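You operate a simulated robot arm through the tools that you are given. There is no shell and no other tool.

You are at the controls of a simulated robot arm. One attempt, no reset.

JOB
Wick the solder bridge off with the braid while the extractor runs.
Fine: braid arm aside again, iron in its stand, heat and extractor off. Where these are worked on the way, their far stop is far enough and under half their travel is too little: braid arm.

Only the result counts: the job must be done as asked and must still hold three seconds after the hand-in. Knocking over, shifting, dropping, spilling or breaking anything else fails it.

ROBOT AND FRAMES
A 6-joint arm with a three-finger gripper, fixed in place. Base frame: the origin is at the foot of the arm, x ahead of it, y to its left, z up; the work surface is at about z = 0.76. Units: m, rad, N and s.
Its first joint turns from -2.897 to 2.897 rad. Payload 4.89 kg.
Tool frame: the origin (TCP) lies between the finger pads and is the grasp point; the fingertips stand 0.03 m ahead of it; z points along the fingers, y is the line along which they close. Largest opening 0.164 m; the body of the gripper starts 0.125 m behind the TCP.
Orientation is told as [roll, pitch, yaw] about the base's x, y, z axes, in that order, counted from this pose: with the fingers straight down and closing along the base's y, the tool's x points along the base's -x, its y along +y and its z along -z.

CONTROLS
- The arm moves only by the tool play_rows. Its argument "plan" is a list of rows, each an object of numbers (a shift or turn left out is 0, a gripper value left out holds the last): "x", "y", "z": the shift along the tool's x, y, z in mm; "wx", "wy", "wz": the turn, a rotation vector about the tool's x, y, z in rad; "fingers": the finger opening in mm, from 0 to 164. In form: [{"x": .., "y": .., "z": .., "wx": .., "wy": .., "wz": .., "fingers": ..}, ...]. A call has 1 to 20 rows; each row is the pose to reach, as a shift and turn from the pose commanded when the call began, along the tool's axes at that moment. Rows are played at 5 a second. More than 0.05 m and 0.15 rad between two rows, or a gripper value outside its range, and nothing of the call is played. Where a pose cannot be reached the arm comes as near as it can. A force on the tool above 40 N (or 10 N above the force at the start of the call, whichever is more), or a blocked arm, ends the call early, and 0.2 s more pass. Each finger travels about 0.108 m/s and halts on what it meets, pressing with about 32 N; the grip force reading is that of the motor and also rises with nothing between the fingers. The clock runs only during rows and for 0.2 s after the last one: add rows that repeat a pose to give the fingers time. It gives the time, the measured TCP pose, the force on the tool (base axes), the opening and the grip force at its end, in the units of the frame above (readings bear some noise), with the torque about the TCP (base axes, N m) and any sound that the robot's microphone picked up.
- Cameras (640 x 400 px; columns grow to the right, rows downward): "scene" is fixed at [0.0515, -0.6482, 1.5796]; the picture's right is [0.96, -0.29, 0.00], its down [-0.10, -0.33, -0.94] and it looks along [0.27, 0.90, -0.35] (base axes); focal length 351 px, centre (320, 200). "wrist" rides on the gripper at [0.076, -0.002, -0.152] in the tool frame; the picture's right is [0.02, 1.00, 0.00], its down [-0.88, 0.02, -0.47] and it looks along [-0.47, 0.01, 0.88] (tool axes); focal length 247 px, centre (320, 200). There is no depth. A picture from a camera that has moved, and an enlarged one, comes with that camera's place and axes in the base frame and with its lens. The place of the scene camera against the robot may be out by one fixed shift of up to 0.025 m in any direction.
- camera(camera): a new picture of that camera. No time passes.
- slide_trunk(by): slides the trunk up (or, below 0, down) by that many m; the arm rides with it, the base frame stays. It gives what a move gives, with no picture.
- zoom(camera, box): a new picture of the part [left, top, right, bottom] of that camera's present view, enlarged. No time passes.
- sign_off(): hands the job in; it is judged then, once.

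Nothing tells you positions but the pictures and the camera data. Unless the task says otherwise, let go and move clear before handing in.

The tools are called after "Emit:" as name(argument=value, ...) on one line, values as JSON. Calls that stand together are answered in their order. play_rows: Moves the arm, as the interface text tells. Its arguments: {"type":"object","properties":{"plan":{"type":"array","items":{"type":"object","properties":{"x":{"type":"number"},"y":{"type":"number"},"z":{"type":"number"},"wx":{"type":"number"},"wy":{"type":"number"},"wz":{"type":"number"},"fingers":{"type":"number"}}}}},"required":["plan"]} The other tools are called the same way: slide_trunk (by) slides the trunk up or down; camera (camera) takes a picture; zoom (camera, box) takes an enlarged picture of a part of a camera's view; sign_off () hands the job in.

At the start:

```text
time_s: 0.0
eef_pos: [0.3762, 0.4258, 1.1444]
ee_rot: [0.0, 0.0, -0.001]
contact_force: [-0.1, -0.3, 0.1]
ft_torque: [-0.01, -0.01, 0.02]
grip_width: 0.164
gripper_force: 0.2
trunk travel left (down, up): [-0.175, 0.215]
```

scene: 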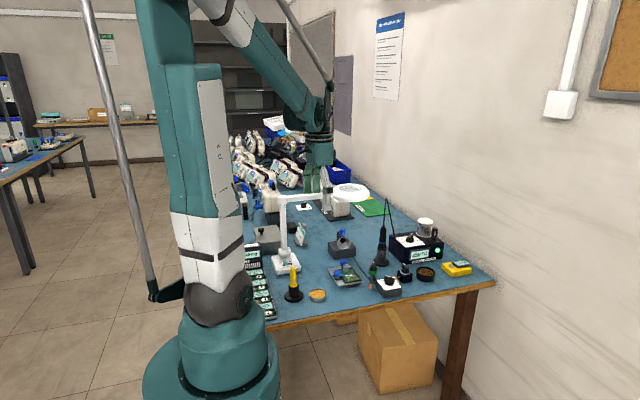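
wrist: 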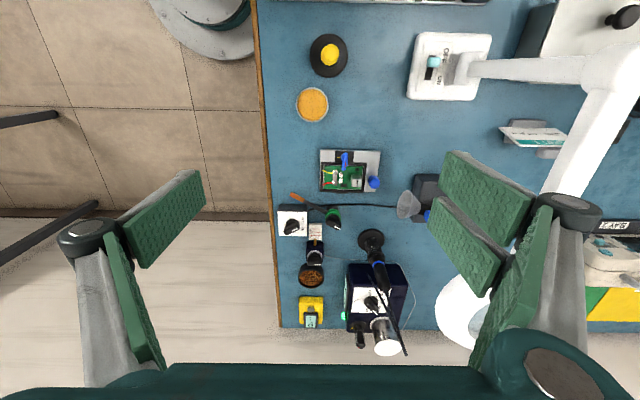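

I see a bench with a soldering setup: a board in a holder, an iron in some stand, a station with a knob, an extractor and other stuff. I'll look closer before moving anything.

Emit:
zoom(camera="scene", box=[320, 210, 480, 310])

Emit:
zoom(camera="scene", box=[240, 180, 400, 280])

Emit:
zoom(camera="scene", box=[240, 230, 370, 311])

Emit:
zoom(camera="wrist", box=[270, 130, 430, 230])

Emit:
zoom(camera="wrist", box=[270, 190, 430, 290])

Emit:
zoom(camera="wrist", box=[280, 260, 440, 360])

Emit:
zoom(camera="wrist", box=[390, 20, 630, 170])

```text
4.00 times, centred on (400, 260) of scene
camera zoom: at [0.0515, -0.6482, 1.5796], right [0.96, -0.29, 0.0], down [-0.1, -0.33, -0.94], along [0.27, 0.9, -0.35], focal length 1403 px, centre (0, -40)
```

zoom: 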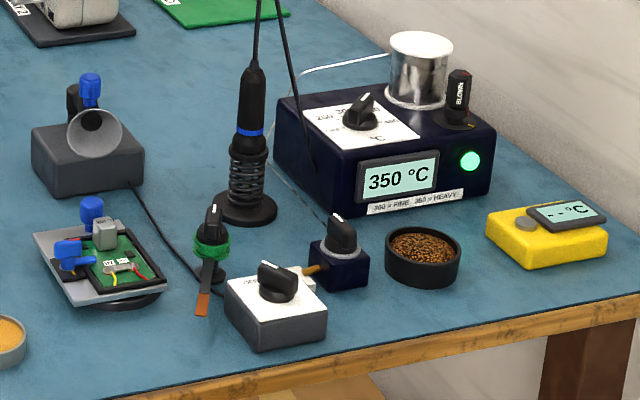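

```text
4.00 times, centred on (320, 230) of scene
camera zoom: at [0.0515, -0.6482, 1.5796], right [0.96, -0.29, 0.0], down [-0.1, -0.33, -0.94], along [0.27, 0.9, -0.35], focal length 1403 px, centre (320, 80)
```

zoom: 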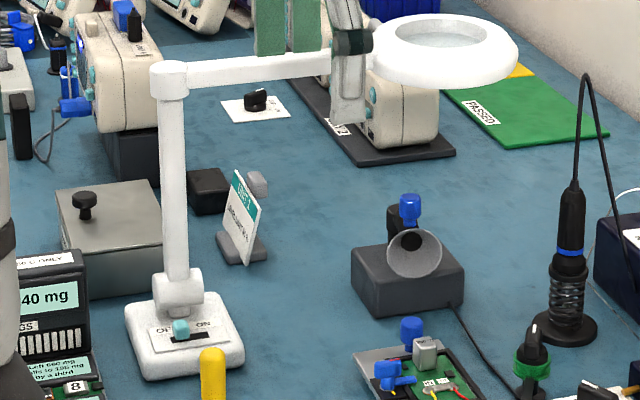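

```text
4.92 times, centred on (305, 270) of scene
camera zoom: at [0.0515, -0.6482, 1.5796], right [0.96, -0.29, 0.0], down [-0.1, -0.33, -0.94], along [0.27, 0.9, -0.35], focal length 1727 px, centre (394, -147)
```

zoom: 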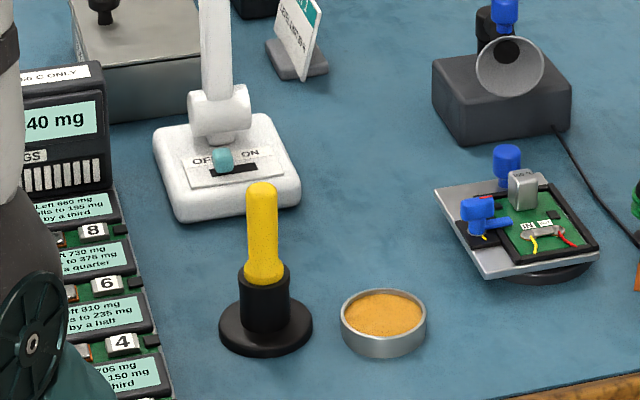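

```text
4.00 times, centred on (350, 180) of wrist
camera zoom: at [0.2994, 0.4239, 1.2982], right [-0.02, 1.0, 0.0], down [0.88, 0.02, 0.47], along [0.47, 0.01, -0.88], focal length 988 px, centre (200, 280)
```

zoom: 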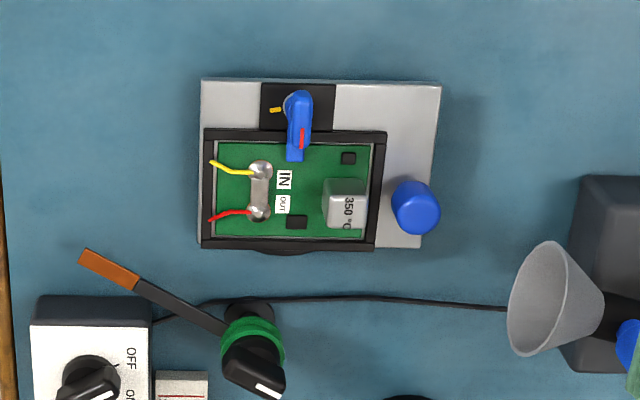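

```text
4.00 times, centred on (350, 240) of wrist
camera zoom: at [0.2994, 0.4239, 1.2982], right [-0.02, 1.0, 0.0], down [0.88, 0.02, 0.47], along [0.47, 0.01, -0.88], focal length 988 px, centre (200, 40)
```

zoom: 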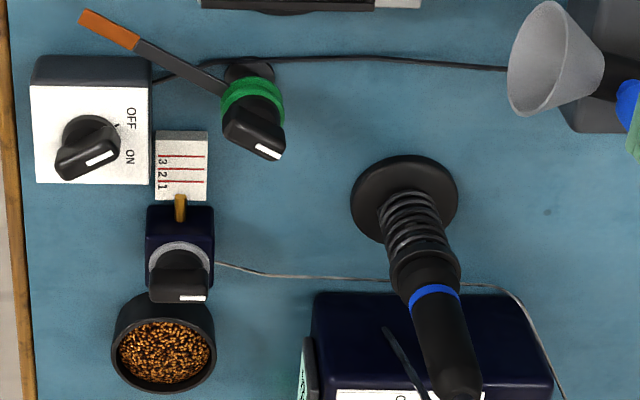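

```text
4.00 times, centred on (360, 310) of wrist
camera zoom: at [0.2994, 0.4239, 1.2982], right [-0.02, 1.0, 0.0], down [0.88, 0.02, 0.47], along [0.47, 0.01, -0.88], focal length 988 px, centre (160, -240)
```

zoom: 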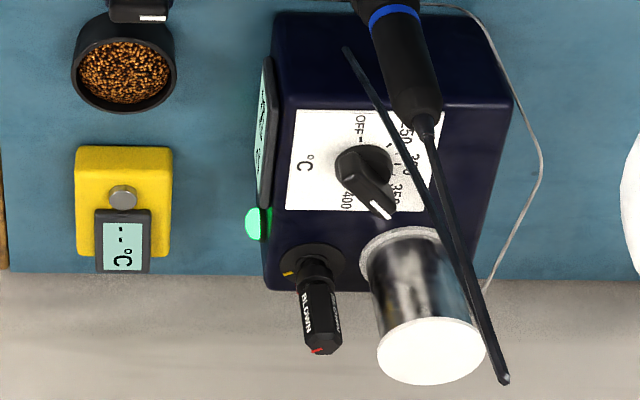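

```text
2.67 times, centred on (510, 95) of wrist
camera zoom: at [0.2994, 0.4239, 1.2982], right [-0.02, 1.0, 0.0], down [0.88, 0.02, 0.47], along [0.47, 0.01, -0.88], focal length 659 px, centre (-187, 480)
```

zoom: 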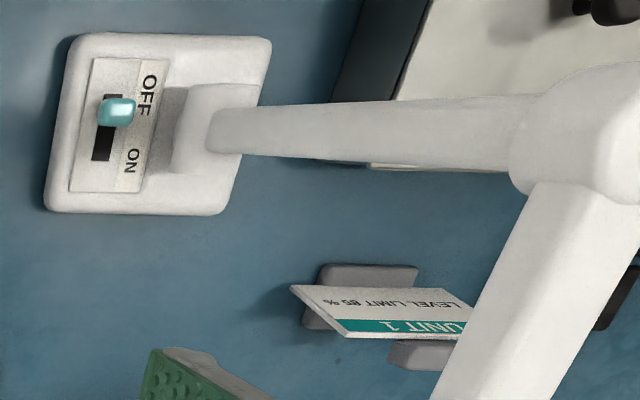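

The picture needs more detail: a board with a bridge between two pads, a braid arm with a knob, an extractor switch, a station with dial, and a slider gauge. I'll zoom further on each.

Emit:
zoom(camera="wrist", box=[315, 145, 385, 195])

Emit:
zoom(camera="scene", box=[325, 255, 369, 291])

Emit:
zoom(camera="wrist", box=[272, 188, 352, 238])

Emit:
zoom(camera="scene", box=[360, 255, 424, 300])

Emit:
zoom(camera="wrist", box=[295, 220, 335, 270])

Emit:
zoom(camera="scene", box=[384, 215, 448, 265])

Emit:
zoom(camera="scene", box=[350, 190, 414, 270])

Emit:
zoom(camera="scene", box=[370, 5, 410, 105])

Emit:
zoom(camera="wrist", box=[385, 160, 445, 225])

Emit:
zoom(camera="scene", box=[240, 240, 290, 330])

```text
8.00 times, centred on (350, 170) of wrist
camera zoom: at [0.2994, 0.4239, 1.2982], right [-0.02, 1.0, 0.0], down [0.88, 0.02, 0.47], along [0.47, 0.01, -0.88], focal length 1976 px, centre (80, 440)
```

zoom: 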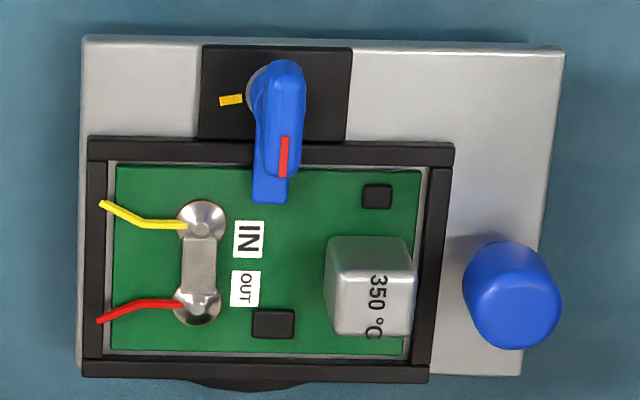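

```text
11.11 times, centred on (347, 273) of scene
camera zoom: at [0.0515, -0.6482, 1.5796], right [0.96, -0.29, 0.0], down [-0.1, -0.33, -0.94], along [0.27, 0.9, -0.35], focal length 3898 px, centre (20, -611)
```

zoom: 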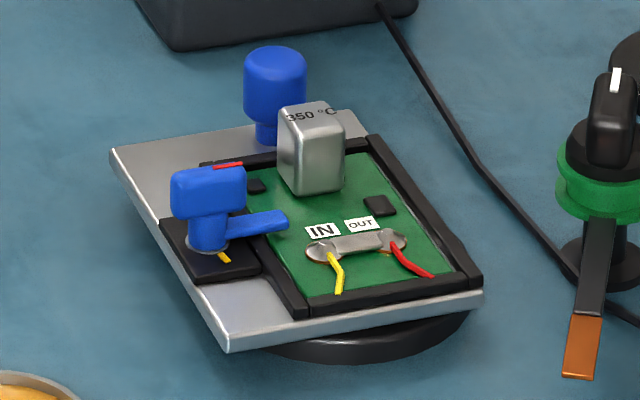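

```text
8.00 times, centred on (312, 213) of wrist
camera zoom: at [0.2994, 0.4239, 1.2982], right [-0.02, 1.0, 0.0], down [0.88, 0.02, 0.47], along [0.47, 0.01, -0.88], focal length 1976 px, centre (384, 96)
```

zoom: 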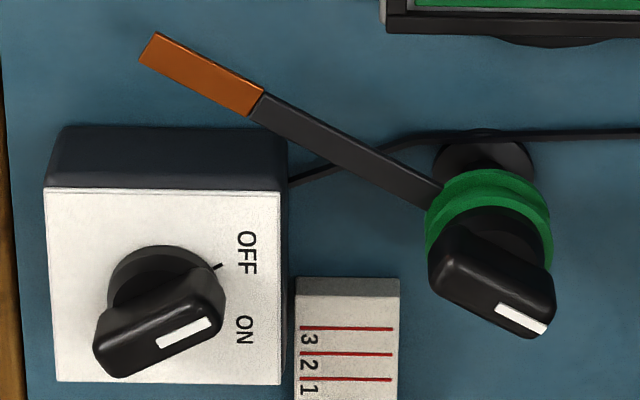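

```text
8.89 times, centred on (392, 278) of scene
camera zoom: at [0.0515, -0.6482, 1.5796], right [0.96, -0.29, 0.0], down [-0.1, -0.33, -0.94], along [0.27, 0.9, -0.35], focal length 3118 px, centre (-320, -489)
```

zoom: 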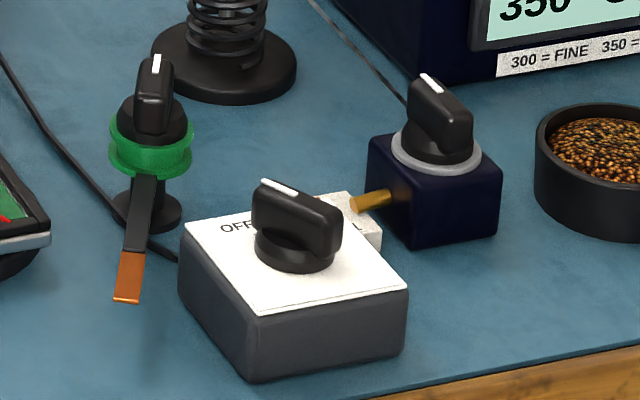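

```text
8.00 times, centred on (315, 245) of wrist
camera zoom: at [0.2994, 0.4239, 1.2982], right [-0.02, 1.0, 0.0], down [0.88, 0.02, 0.47], along [0.47, 0.01, -0.88], focal length 1976 px, centre (360, -160)
```

zoom: 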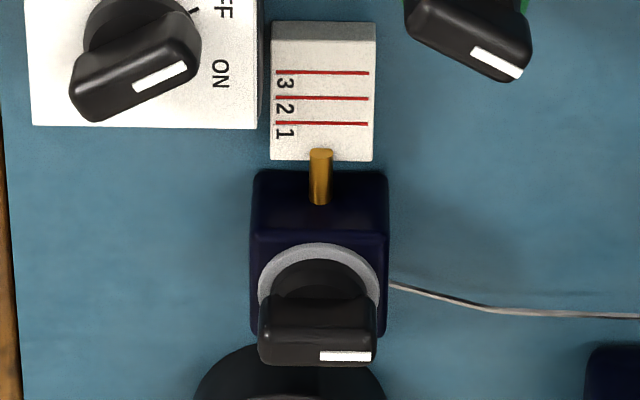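

```text
8.00 times, centred on (416, 240) of scene
camera zoom: at [0.0515, -0.6482, 1.5796], right [0.96, -0.29, 0.0], down [-0.1, -0.33, -0.94], along [0.27, 0.9, -0.35], focal length 2806 px, centre (-448, -120)
```

zoom: 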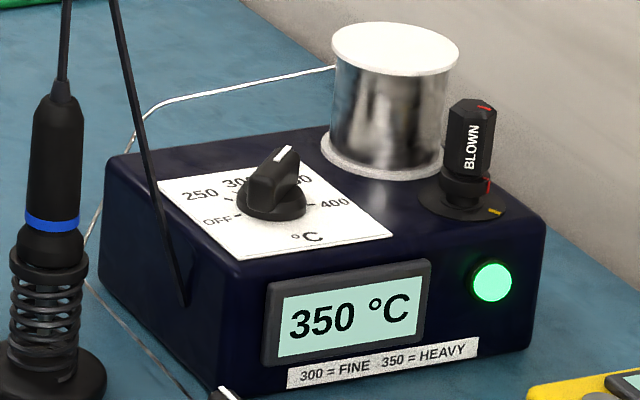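

```text
5.00 times, centred on (382, 230) of scene
camera zoom: at [0.0515, -0.6482, 1.5796], right [0.96, -0.29, 0.0], down [-0.1, -0.33, -0.94], along [0.27, 0.9, -0.35], focal length 1754 px, centre (10, 50)
```

zoom: 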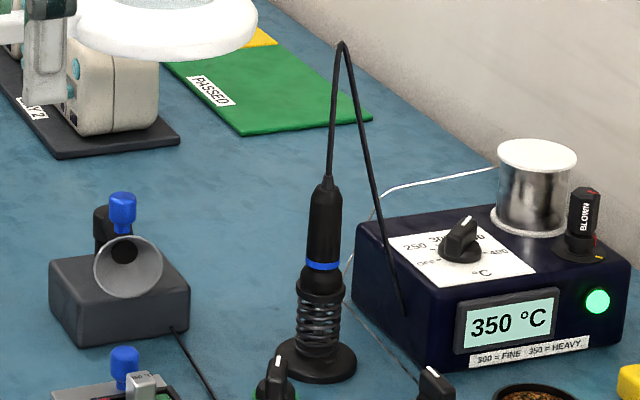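

```text
4.00 times, centred on (390, 55) of scene
camera zoom: at [0.0515, -0.6482, 1.5796], right [0.96, -0.29, 0.0], down [-0.1, -0.33, -0.94], along [0.27, 0.9, -0.35], focal length 1403 px, centre (40, 780)
```

zoom: 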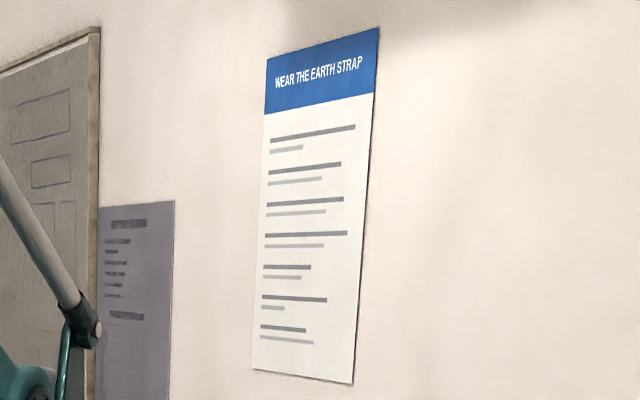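

```text
6.15 times, centred on (415, 192) of wrist
camera zoom: at [0.2994, 0.4239, 1.2982], right [-0.02, 1.0, 0.0], down [0.88, 0.02, 0.47], along [0.47, 0.01, -0.88], focal length 1520 px, centre (-265, 246)
```

zoom: 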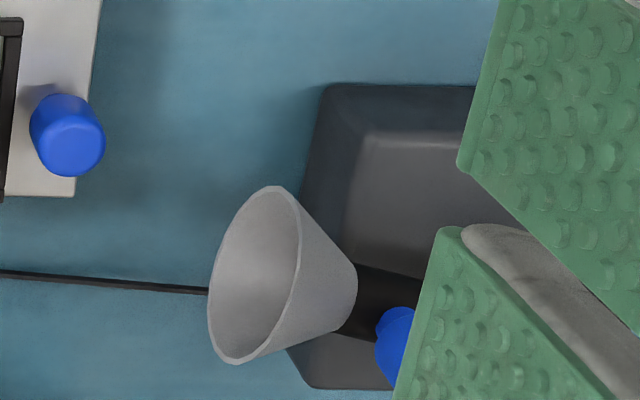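

```text
4.44 times, centred on (265, 285) of scene
camera zoom: at [0.0515, -0.6482, 1.5796], right [0.96, -0.29, 0.0], down [-0.1, -0.33, -0.94], along [0.27, 0.9, -0.35], focal length 1559 px, centre (564, -178)
```

zoom: 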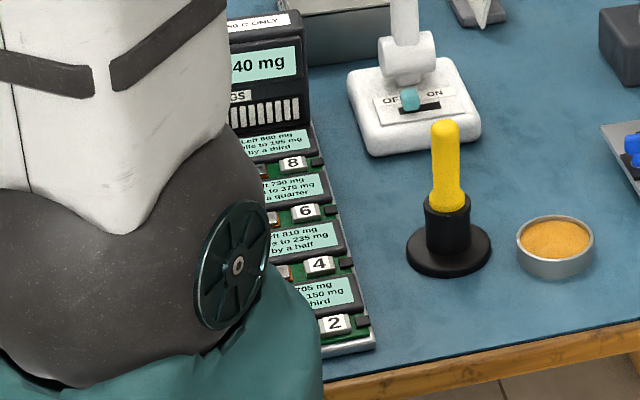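

The board has IN and OUT pads joined by a grey bridge. The braid post is near (0.61, 0.46), the extractor switch near (0.63, 0.36), the iron stand near (0.71, 0.57) and the station dial near (0.83, 0.57). I'll shift the wrist camera forward for a second viewpoint so I can triangulate.

Emit:
play_rows(plan=[{"x": -45}, {"x": -90, "y": -10}, {"x": -135, "y": -20}, {"x": -180, "y": -30}, {"x": -220, "y": -40}, {"x": -220, "y": -40}])

Emit:
camera(camera="wrist")

Emit:
camera(camera="scene")

```text
time_s: 1.4
eef_pos: [0.5986, 0.385, 1.1456]
ee_rot: [0.001, 0.0, 0.0]
contact_force: [1.3, 0.8, 0.4]
ft_torque: [-0.03, 0.09, 0.01]
grip_width: 0.1639
gripper_force: 0.0
trunk travel left (down, up): [-0.175, 0.215]
```

```text
taken
camera wrist: at [0.5221, 0.3832, 1.2993], right [-0.02, 1.0, 0.0], down [0.88, 0.02, 0.47], along [0.47, 0.01, -0.88], focal length 247 px, centre (320, 200)
```

wrist: 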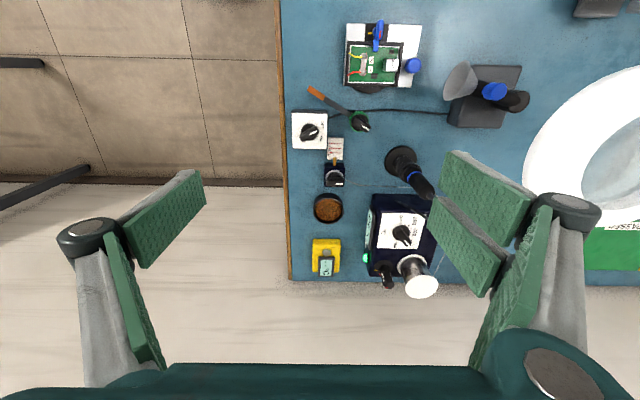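

```text
taken
```

scene: 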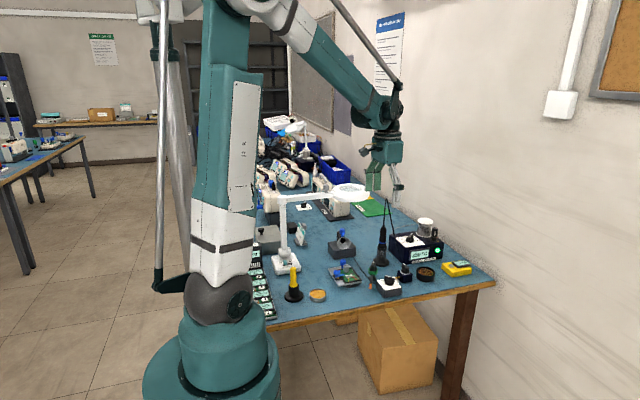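

The second view shows everything nicely from near overhead. I'll zoom on each device for measurements.

Emit:
zoom(camera="wrist", box=[335, 15, 431, 95])

Emit:
zoom(camera="wrist", box=[285, 75, 381, 155])

Emit:
zoom(camera="wrist", box=[365, 130, 461, 210])

Emit:
zoom(camera="wrist", box=[355, 190, 451, 300])

Emit:
zoom(camera="wrist", box=[300, 130, 366, 230])

Emit:
zoom(camera="wrist", box=[430, 40, 540, 140])

```text
5.00 times, centred on (383, 55) of wrist
camera zoom: at [0.5221, 0.3832, 1.2993], right [-0.02, 1.0, 0.0], down [0.88, 0.02, 0.47], along [0.47, 0.01, -0.88], focal length 1235 px, centre (5, 925)
```

zoom: 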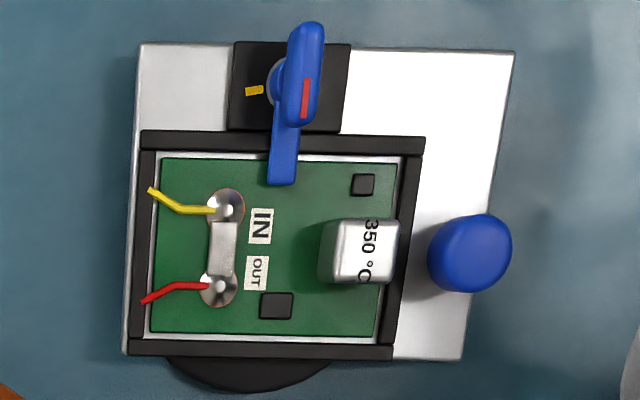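

```text
5.00 times, centred on (333, 115) of wrist
camera zoom: at [0.5221, 0.3832, 1.2993], right [-0.02, 1.0, 0.0], down [0.88, 0.02, 0.47], along [0.47, 0.01, -0.88], focal length 1235 px, centre (255, 625)
```

zoom: 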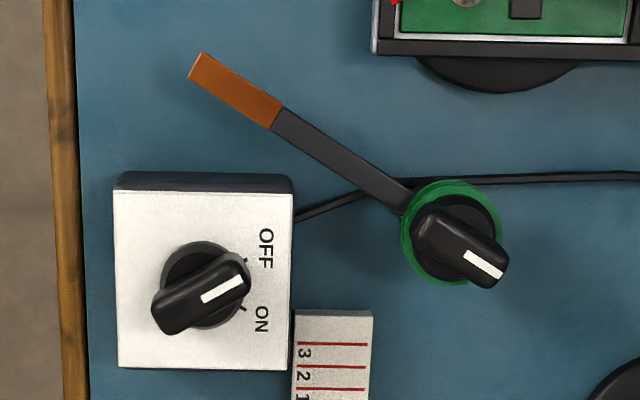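

```text
5.00 times, centred on (413, 170) of wrist
camera zoom: at [0.5221, 0.3832, 1.2993], right [-0.02, 1.0, 0.0], down [0.88, 0.02, 0.47], along [0.47, 0.01, -0.88], focal length 1235 px, centre (-145, 350)
```

zoom: 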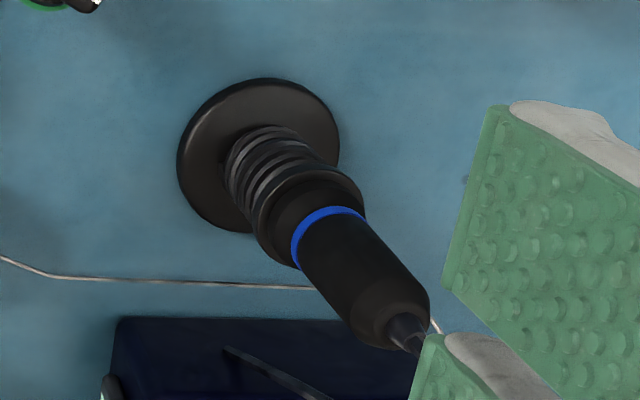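

```text
3.64 times, centred on (403, 245) of wrist
camera zoom: at [0.5221, 0.3832, 1.2993], right [-0.02, 1.0, 0.0], down [0.88, 0.02, 0.47], along [0.47, 0.01, -0.88], focal length 898 px, centre (18, 36)
```

zoom: 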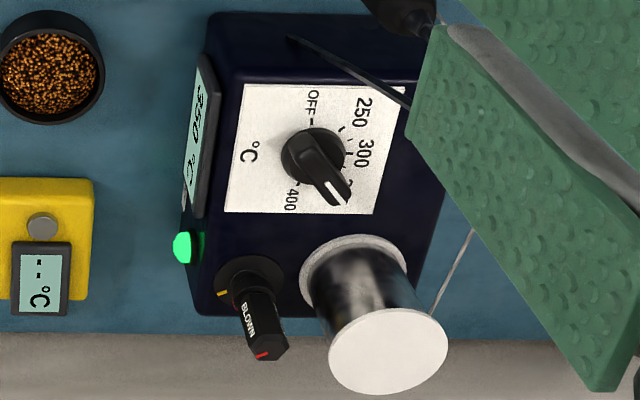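

```text
4.00 times, centred on (333, 180) of wrist
camera zoom: at [0.5221, 0.3832, 1.2993], right [-0.02, 1.0, 0.0], down [0.88, 0.02, 0.47], along [0.47, 0.01, -0.88], focal length 988 px, centre (268, 280)
```

zoom: 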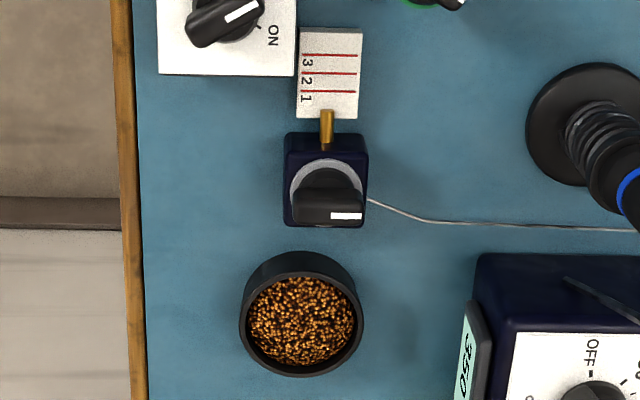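

```text
4.00 times, centred on (485, 90) of wrist
camera zoom: at [0.5221, 0.3832, 1.2993], right [-0.02, 1.0, 0.0], down [0.88, 0.02, 0.47], along [0.47, 0.01, -0.88], focal length 988 px, centre (-340, 640)
```

zoom: 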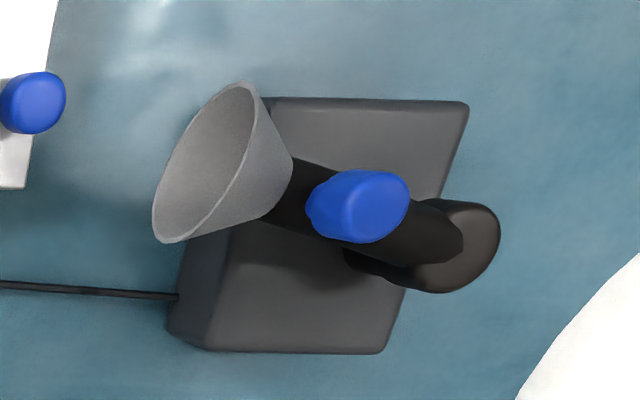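

From the two views: the bridge is at (0.515, 0.461, 0.791). The braid pivot is at (0.613, 0.463) with its knob at about z 0.827, and turning it about 60° clockwise brings the braid onto the bridge. The extractor knob is at (0.636, 0.364, 0.813), pointing at OFF with ON 60° clockwise. First I'll go above the extractor knob and turn the wrist so the fingers straddle its bar.

Emit:
play_rows(plan=[{"wz": -0.14, "fingers": 60}, {"wz": -0.28, "x": -8, "y": -5}, {"wz": -0.42, "x": -16, "y": -10}, {"wz": -0.56, "x": -24, "y": -15}, {"wz": -0.7, "x": -37, "y": -20}, {"wz": -0.84, "x": -37, "y": -20}, {"wz": -0.98, "x": -37, "y": -20, "z": 10}, {"wz": -1.12, "x": -37, "y": -20, "z": 25}, {"wz": -1.26, "x": -37, "y": -20, "z": 40}, {"wz": -1.4, "x": -37, "y": -20, "z": 55}, {"wz": -1.54, "x": -37, "y": -20, "z": 70}, {"wz": -1.68, "x": -37, "y": -20, "z": 85}, {"wz": -1.82, "x": -37, "y": -20, "z": 100}, {"wz": -1.96, "x": -37, "y": -20, "z": 110}, {"wz": -2.11, "x": -37, "y": -20, "z": 120}, {"wz": -2.11, "x": -37, "y": -20, "z": 120}])

Emit:
camera(camera="wrist")

Emit:
camera(camera="scene")

```text
time_s: 4.8
eef_pos: [0.6327, 0.3654, 1.0241]
ee_rot: [-0.001, -0.002, 2.111]
contact_force: [-0.4, 0.6, -0.2]
ft_torque: [-0.01, 0.02, 0.0]
grip_width: 0.06
gripper_force: 0.1
trunk travel left (down, up): [-0.175, 0.215]
```

```text
taken
camera wrist: at [0.6738, 0.3001, 1.1779], right [-0.85, -0.53, 0.0], down [-0.47, 0.75, 0.47], along [-0.25, 0.4, -0.88], focal length 247 px, centre (320, 200)
```

wrist: 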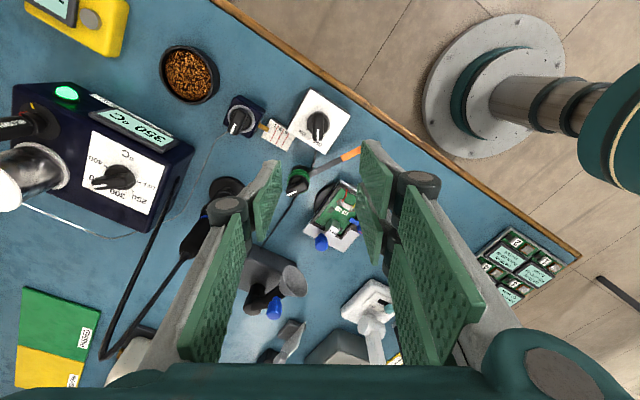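

```text
taken
```

scene: 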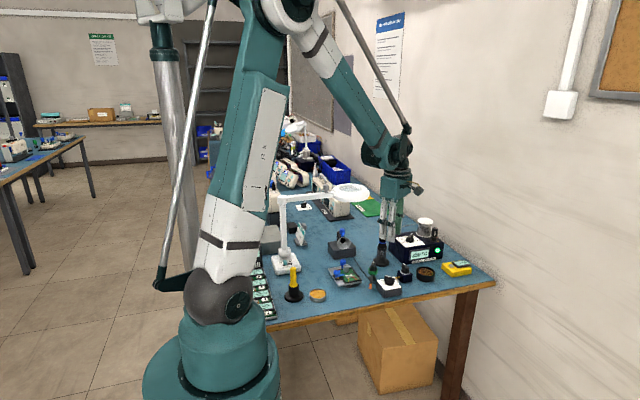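

The wrist turned and the knob sits right below the fingers. I'll zoom on it to check alignment with the bar before going down.

Emit:
zoom(camera="wrist", box=[280, 85, 360, 165])

Emit:
zoom(camera="wrist", box=[140, 140, 300, 360])

```text
5.00 times, centred on (320, 125) of wrist
camera zoom: at [0.6738, 0.3001, 1.1779], right [-0.85, -0.53, 0.0], down [-0.47, 0.75, 0.47], along [-0.25, 0.4, -0.88], focal length 1235 px, centre (320, 575)
```

zoom: 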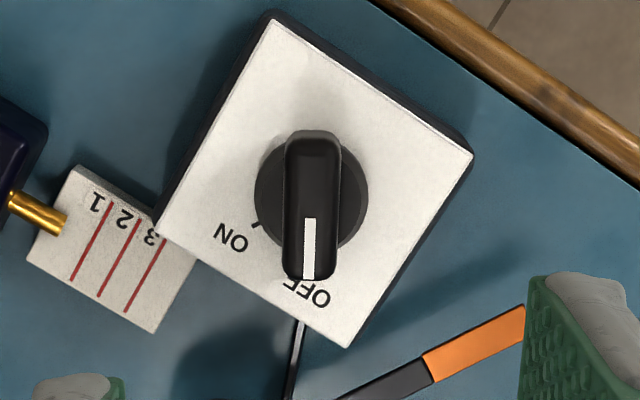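

```text
1.82 times, centred on (220, 250) of wrist
camera zoom: at [0.6738, 0.3001, 1.1779], right [-0.85, -0.53, 0.0], down [-0.47, 0.75, 0.47], along [-0.25, 0.4, -0.88], focal length 449 px, centre (502, 109)
```

zoom: 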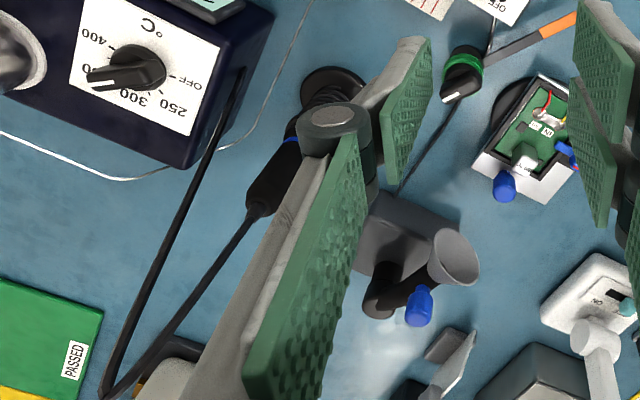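

The bar is square with the fingers, with the knob about 4 mm in tool +x and 3 mm in tool -y of my axis. I'll go down to just above it and check again.

Emit:
play_rows(plan=[{"x": 4, "y": -3, "z": 40}, {"x": 4, "y": -3, "z": 80}, {"x": 4, "y": -3, "z": 115}, {"x": 4, "y": -3, "z": 145}, {"x": 4, "y": -3, "z": 145}])

Emit:
camera(camera="wrist")

Emit:
zoom(camera="scene", box=[360, 235, 430, 300])

```text
time_s: 6.0
eef_pos: [0.6365, 0.3631, 0.8787]
ee_rot: [0.001, 0.0, 2.111]
contact_force: [0.1, 0.5, 0.3]
ft_torque: [-0.01, 0.04, -0.02]
grip_width: 0.0599
gripper_force: 0.0
trunk travel left (down, up): [-0.175, 0.215]
```

```text
taken
camera wrist: at [0.6774, 0.298, 1.033], right [-0.85, -0.53, 0.0], down [-0.47, 0.75, 0.47], along [-0.25, 0.4, -0.88], focal length 247 px, centre (320, 200)
```

wrist: 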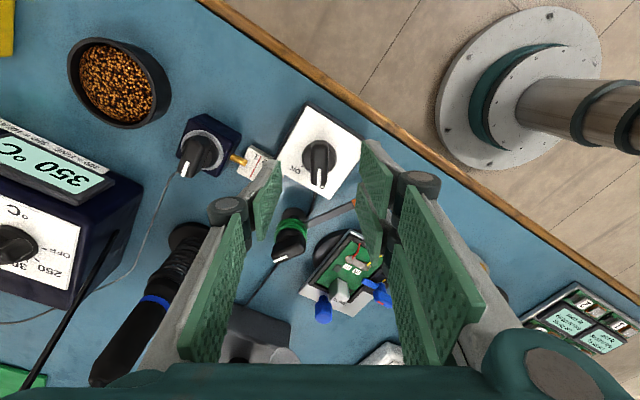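

```text
6.15 times, centred on (395, 268) of scene
camera zoom: at [0.0515, -0.6482, 1.5796], right [0.96, -0.29, 0.0], down [-0.1, -0.33, -0.94], along [0.27, 0.9, -0.35], focal length 2159 px, centre (-142, -215)
```

zoom: 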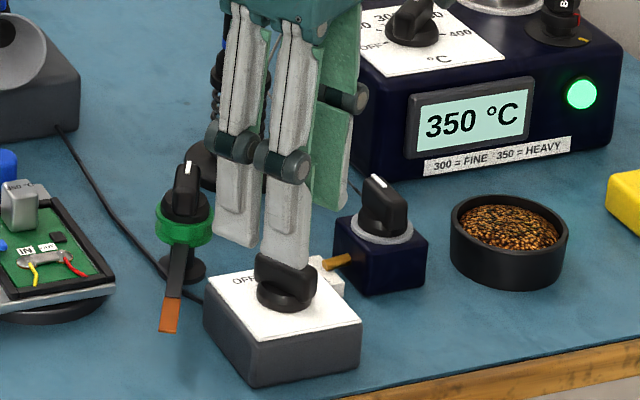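

Aligned well; a closer zoom to confirm the bar is between the fingers.

Emit:
zoom(camera="wrist", box=[240, 100, 400, 260])

```text
2.50 times, centred on (320, 180) of wrist
camera zoom: at [0.6774, 0.298, 1.033], right [-0.85, -0.53, 0.0], down [-0.47, 0.75, 0.47], along [-0.25, 0.4, -0.88], focal length 617 px, centre (320, 250)
```

zoom: 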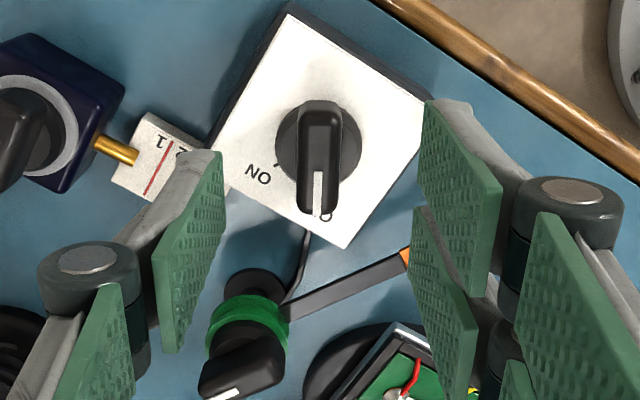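

Aligned. Now I go down 38 mm and close on the bar.

Emit:
play_rows(plan=[{"y": -1, "z": 15}, {"y": -1, "z": 28}, {"y": -1, "z": 38}, {"y": -1, "z": 38}])

Emit:
zoom(camera="scene", box=[370, 250, 420, 300])

```text
time_s: 7.0
eef_pos: [0.6395, 0.3629, 0.841]
ee_rot: [0.001, -0.002, 2.109]
contact_force: [0.3, -0.1, 0.5]
ft_torque: [0.04, 0.05, 0.01]
grip_width: 0.0601
gripper_force: 0.0
trunk travel left (down, up): [-0.175, 0.215]
```

```text
8.00 times, centred on (395, 275) of scene
camera zoom: at [0.0515, -0.6482, 1.5796], right [0.96, -0.29, 0.0], down [-0.1, -0.33, -0.94], along [0.27, 0.9, -0.35], focal length 2806 px, centre (-280, -400)
```

zoom: 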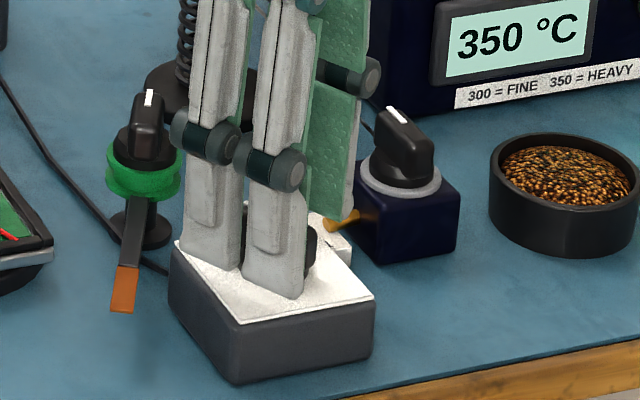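

No contact on descent. Now I close gently in stages.

Emit:
play_rows(plan=[{"fingers": 24}, {"fingers": 24}, {"fingers": 18}, {"fingers": 18}])

Emit:
zoom(camera="wrist", box=[240, 100, 400, 260])

```text
time_s: 8.0
eef_pos: [0.6399, 0.3636, 0.8422]
ee_rot: [0.001, 0.0, 2.109]
contact_force: [-6.4, -4.4, -0.8]
ft_torque: [-0.09, 0.17, -0.13]
grip_width: 0.0209
gripper_force: 3.4
trunk travel left (down, up): [-0.175, 0.215]
```

```text
2.50 times, centred on (320, 180) of wrist
camera zoom: at [0.6801, 0.2991, 0.9949], right [-0.85, -0.53, 0.0], down [-0.47, 0.75, 0.47], along [-0.25, 0.4, -0.88], focal length 617 px, centre (320, 250)
```

zoom: 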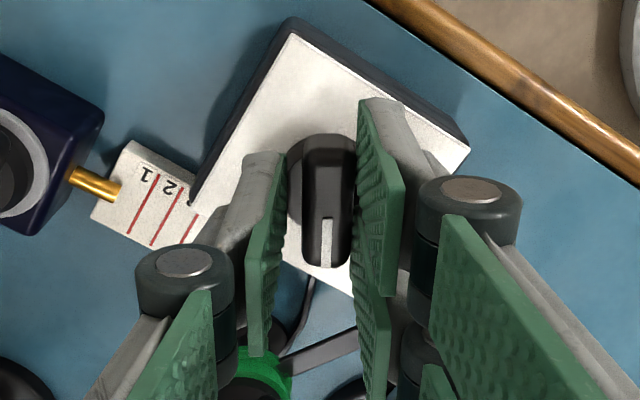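

The +y finger met the bar first, so the knob is about 2 mm toward tool +y. I'll centre on it and then close.

Emit:
play_rows(plan=[{"y": 1.2, "fingers": 20}, {"y": 2.2, "fingers": 18}, {"y": 2.2, "fingers": 14}, {"y": 2.2, "fingers": 12}, {"y": 2.2, "fingers": 12}])

Emit:
zoom(camera="wrist", box=[240, 100, 400, 260])

```text
time_s: 9.2
eef_pos: [0.6387, 0.3633, 0.841]
ee_rot: [-0.002, 0.0, 2.11]
contact_force: [7.6, 5.1, 1.3]
ft_torque: [0.25, -0.18, -0.21]
grip_width: 0.0159
gripper_force: 44.7
trunk travel left (down, up): [-0.175, 0.215]
```

```text
2.50 times, centred on (320, 180) of wrist
camera zoom: at [0.678, 0.2978, 0.9946], right [-0.85, -0.53, 0.0], down [-0.47, 0.75, 0.47], along [-0.25, 0.4, -0.88], focal length 617 px, centre (320, 250)
```

zoom: 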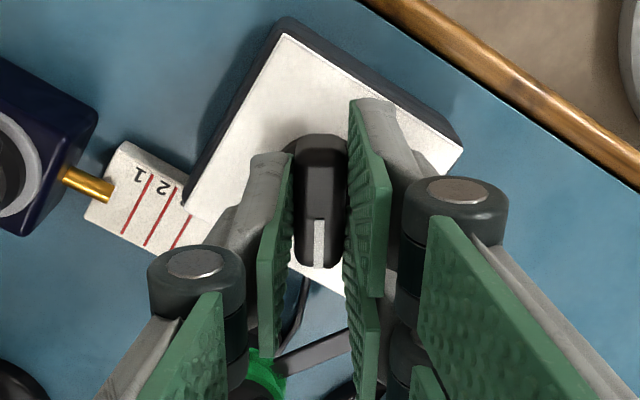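

The bar is gripped at 15.9 mm. Now I turn clockwise toward ON, half way first.

Emit:
play_rows(plan=[{"y": -0.6, "wz": 0.1}, {"y": -0.6, "wz": 0.2}, {"y": -0.6, "wz": 0.3}, {"y": -0.6, "wz": 0.4}, {"y": -0.6, "wz": 0.5}, {"y": -0.6, "wz": 0.5}])

Emit:
zoom(camera="wrist", box=[240, 100, 400, 260])

Emit:
zoom(camera="scene", box=[370, 250, 420, 300])

```text
time_s: 10.6
eef_pos: [0.6357, 0.3625, 0.8411]
ee_rot: [0.001, -0.001, 1.61]
contact_force: [-9.1, -12.1, -22.1]
ft_torque: [-0.4, 0.18, 0.0]
grip_width: 0.0159
gripper_force: 44.9
trunk travel left (down, up): [-0.175, 0.215]
```

```text
2.50 times, centred on (320, 180) of wrist
camera zoom: at [0.641, 0.286, 0.9946], right [-1.0, -0.06, 0.0], down [-0.05, 0.88, 0.47], along [-0.03, 0.47, -0.88], focal length 617 px, centre (320, 250)
```

zoom: 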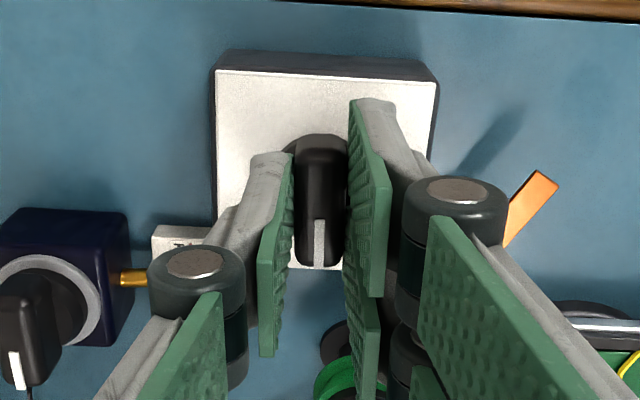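

```text
8.00 times, centred on (395, 275) of scene
camera zoom: at [0.0515, -0.6482, 1.5796], right [0.96, -0.29, 0.0], down [-0.1, -0.33, -0.94], along [0.27, 0.9, -0.35], focal length 2806 px, centre (-280, -400)
```

zoom: 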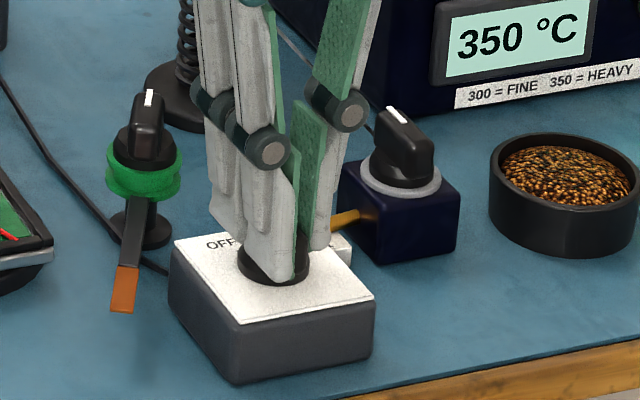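

The knob follows. There is some side load, so I'll ease the centre slightly toward where it pulls and finish the turn.

Emit:
play_rows(plan=[{"x": 0.8, "y": 0.6, "z": 0.8}, {"x": 0.8, "y": 0.6, "z": 0.8, "wz": 0.1}, {"x": 0.8, "y": 0.6, "z": 0.8, "wz": 0.2}, {"x": 0.8, "y": 0.6, "z": 0.8, "wz": 0.3}, {"x": 0.8, "y": 0.6, "z": 0.8, "wz": 0.4}, {"x": 0.8, "y": 0.6, "z": 0.8, "wz": 0.5}, {"x": 0.8, "y": 0.6, "z": 0.8, "wz": 0.55}, {"x": 0.8, "y": 0.6, "z": 0.8, "wz": 0.55}])

Emit:
zoom(camera="wrist", box=[240, 100, 400, 260])

Emit:
zoom(camera="scene", box=[370, 250, 420, 300])

```text
time_s: 12.4
eef_pos: [0.6359, 0.3629, 0.8417]
ee_rot: [0.001, 0.0, 1.06]
contact_force: [-22.5, -0.1, -4.5]
ft_torque: [0.73, 0.23, 0.02]
grip_width: 0.0158
gripper_force: 45.5
trunk travel left (down, up): [-0.175, 0.215]
```

```text
2.50 times, centred on (320, 180) of wrist
camera zoom: at [0.5992, 0.2951, 0.9946], right [-0.88, 0.47, 0.0], down [0.41, 0.78, 0.47], along [0.22, 0.42, -0.88], focal length 617 px, centre (320, 250)
```

zoom: 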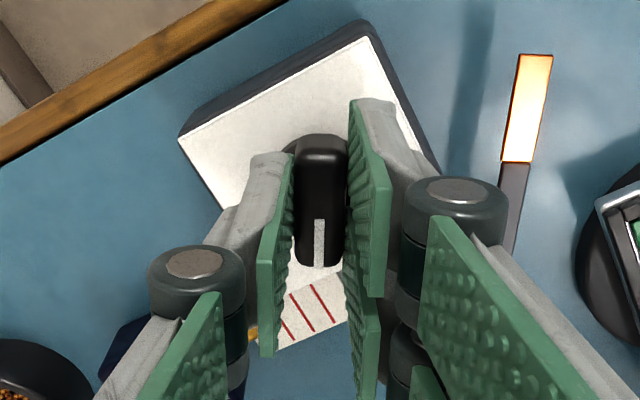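

```text
8.00 times, centred on (395, 275) of scene
camera zoom: at [0.0515, -0.6482, 1.5796], right [0.96, -0.29, 0.0], down [-0.1, -0.33, -0.94], along [0.27, 0.9, -0.35], focal length 2806 px, centre (-280, -400)
```

zoom: 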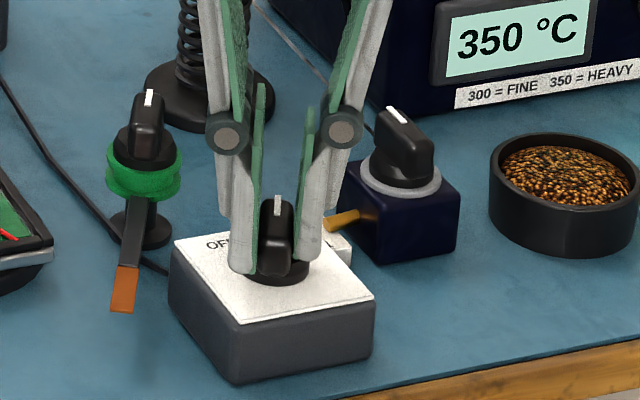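

The knob turned about 60°. I'll release it and look at whether the pointer is on ON.

Emit:
play_rows(plan=[{"x": 0.5, "y": 0.8}, {"x": 0.5, "y": 0.8, "fingers": 45}, {"x": 0.5, "y": 0.8, "fingers": 45}, {"x": 0.5, "y": 0.8, "z": -25, "fingers": 45}, {"x": 0.5, "y": 0.8, "z": -50, "fingers": 45}, {"x": 0.5, "y": 0.8, "z": -50, "fingers": 45}])

Emit:
zoom(camera="wrist", box=[240, 80, 400, 240])

Emit:
zoom(camera="scene", box=[360, 240, 420, 300])

Emit:
zoom(camera="scene", box=[310, 210, 400, 290])

```text
time_s: 13.8
eef_pos: [0.6367, 0.3637, 0.8883]
ee_rot: [0.0, 0.0, 1.059]
contact_force: [-0.7, -0.5, -0.1]
ft_torque: [0.04, 0.0, 0.0]
grip_width: 0.0448
gripper_force: 0.0
trunk travel left (down, up): [-0.175, 0.215]
```

```text
2.50 times, centred on (320, 160) of wrist
camera zoom: at [0.6003, 0.2959, 1.0422], right [-0.88, 0.47, 0.0], down [0.41, 0.78, 0.47], along [0.22, 0.42, -0.88], focal length 617 px, centre (320, 300)
```

zoom: 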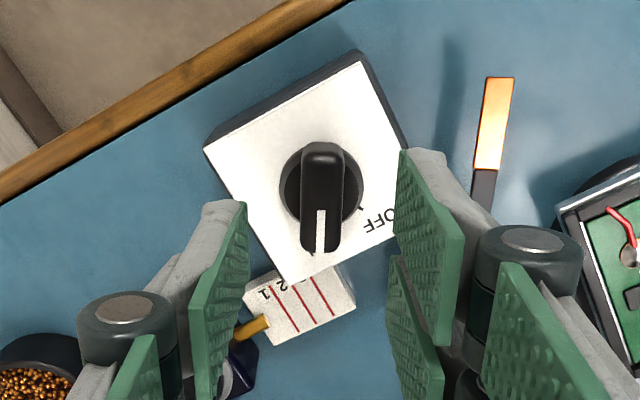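

```text
6.67 times, centred on (390, 270) of scene
camera zoom: at [0.0515, -0.6482, 1.5796], right [0.96, -0.29, 0.0], down [-0.1, -0.33, -0.94], along [0.27, 0.9, -0.35], focal length 2339 px, centre (-147, -267)
```

zoom: 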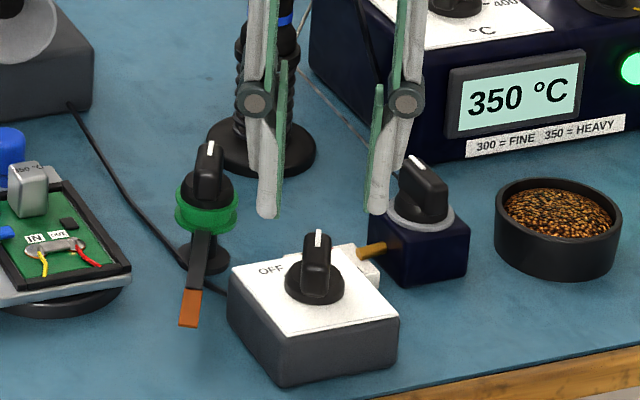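

```text
5.00 times, centred on (355, 250) of scene
camera zoom: at [0.0515, -0.6482, 1.5796], right [0.96, -0.29, 0.0], down [-0.1, -0.33, -0.94], along [0.27, 0.9, -0.35], focal length 1754 px, centre (145, -50)
```

zoom: 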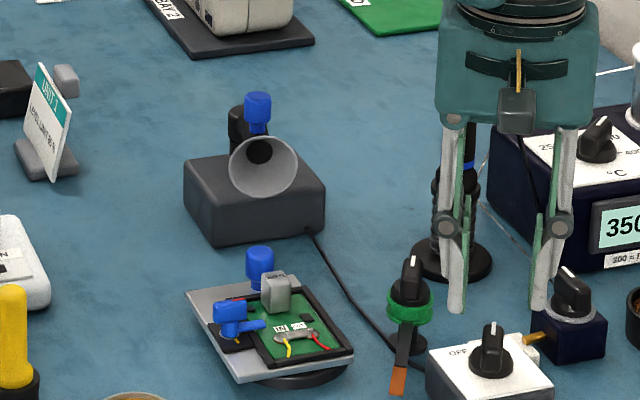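

The pointer now covers the ON mark and the box has not moved. Next I rise and move over the braid knob to check the alignment.

Emit:
play_rows(plan=[{"z": -30}, {"z": -60}, {"x": -25, "y": 23, "z": -60}, {"x": -49, "y": 46, "z": -60}, {"x": -73.6, "y": 69.6, "z": -60}, {"x": -73.6, "y": 69.6, "z": -60}])

Emit:
camera(camera="wrist")

Emit:
zoom(camera="wrist", box=[240, 60, 400, 220])

Emit:
zoom(camera="scene", box=[360, 250, 420, 300])

```text
time_s: 15.2
eef_pos: [0.6121, 0.4617, 0.9535]
ee_rot: [0.0, 0.0, 1.059]
contact_force: [-0.3, 0.3, 0.5]
ft_torque: [0.0, 0.02, -0.01]
grip_width: 0.045
gripper_force: 0.1
trunk travel left (down, up): [-0.175, 0.215]
```

```text
taken
camera wrist: at [0.5764, 0.394, 1.1056], right [-0.88, 0.47, 0.0], down [0.41, 0.78, 0.47], along [0.22, 0.42, -0.88], focal length 247 px, centre (320, 200)
```

wrist: 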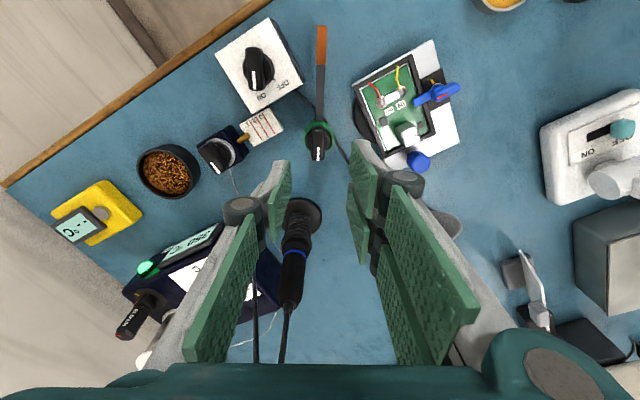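

```text
2.50 times, centred on (320, 140) of wrist
camera zoom: at [0.5764, 0.394, 1.1056], right [-0.88, 0.47, 0.0], down [0.41, 0.78, 0.47], along [0.22, 0.42, -0.88], focal length 617 px, centre (320, 350)
```

zoom: 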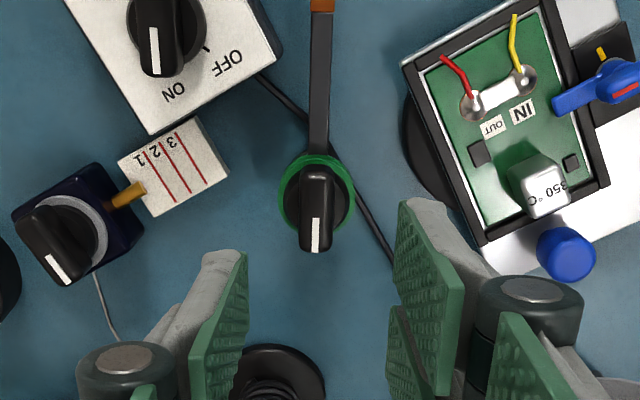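

```text
8.00 times, centred on (390, 275) of scene
camera zoom: at [0.0515, -0.6482, 1.5796], right [0.96, -0.29, 0.0], down [-0.1, -0.33, -0.94], along [0.27, 0.9, -0.35], focal length 2806 px, centre (-240, -400)
```

zoom: 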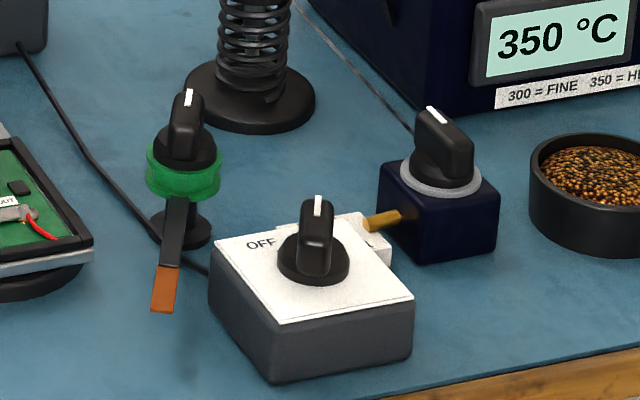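

The braid knob's bar is in line with the fingers, and the extractor pointer stands on ON. I descend onto the braid knob, in two steps.

Emit:
play_rows(plan=[{"x": 1.5, "y": -1.5, "z": 35}, {"x": 1.5, "y": -1.5, "z": 65}, {"x": 1.5, "y": -1.5, "z": 85}, {"x": 1.5, "y": -1.5, "z": 85}])

Emit:
zoom(camera="scene", box=[350, 240, 410, 300])

Emit:
zoom(camera="wrist", box=[240, 100, 400, 260])

```text
time_s: 16.2
eef_pos: [0.6084, 0.4571, 0.8669]
ee_rot: [0.001, 0.0, 1.061]
contact_force: [0.4, 0.4, 0.1]
ft_torque: [-0.03, 0.04, -0.02]
grip_width: 0.0449
gripper_force: 0.1
trunk travel left (down, up): [-0.175, 0.215]
```

```text
6.67 times, centred on (380, 270) of scene
camera zoom: at [0.0515, -0.6482, 1.5796], right [0.96, -0.29, 0.0], down [-0.1, -0.33, -0.94], along [0.27, 0.9, -0.35], focal length 2339 px, centre (-80, -267)
```

zoom: 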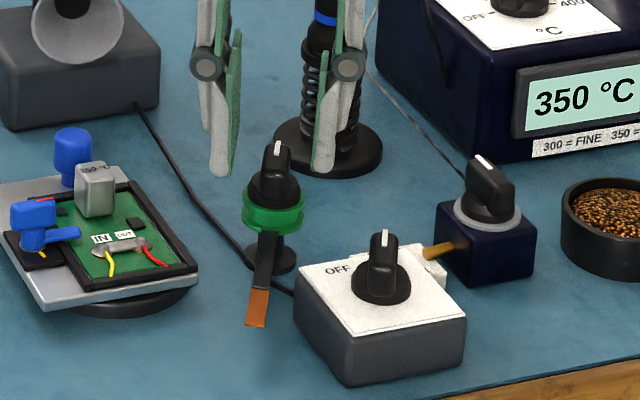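

```text
2.50 times, centred on (320, 180) of wrist
camera zoom: at [0.5741, 0.3892, 1.0197], right [-0.88, 0.47, 0.0], down [0.41, 0.78, 0.47], along [0.22, 0.42, -0.88], focal length 617 px, centre (320, 250)
```

zoom: 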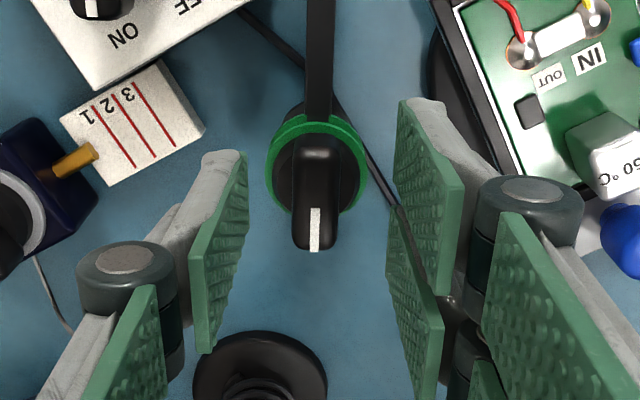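

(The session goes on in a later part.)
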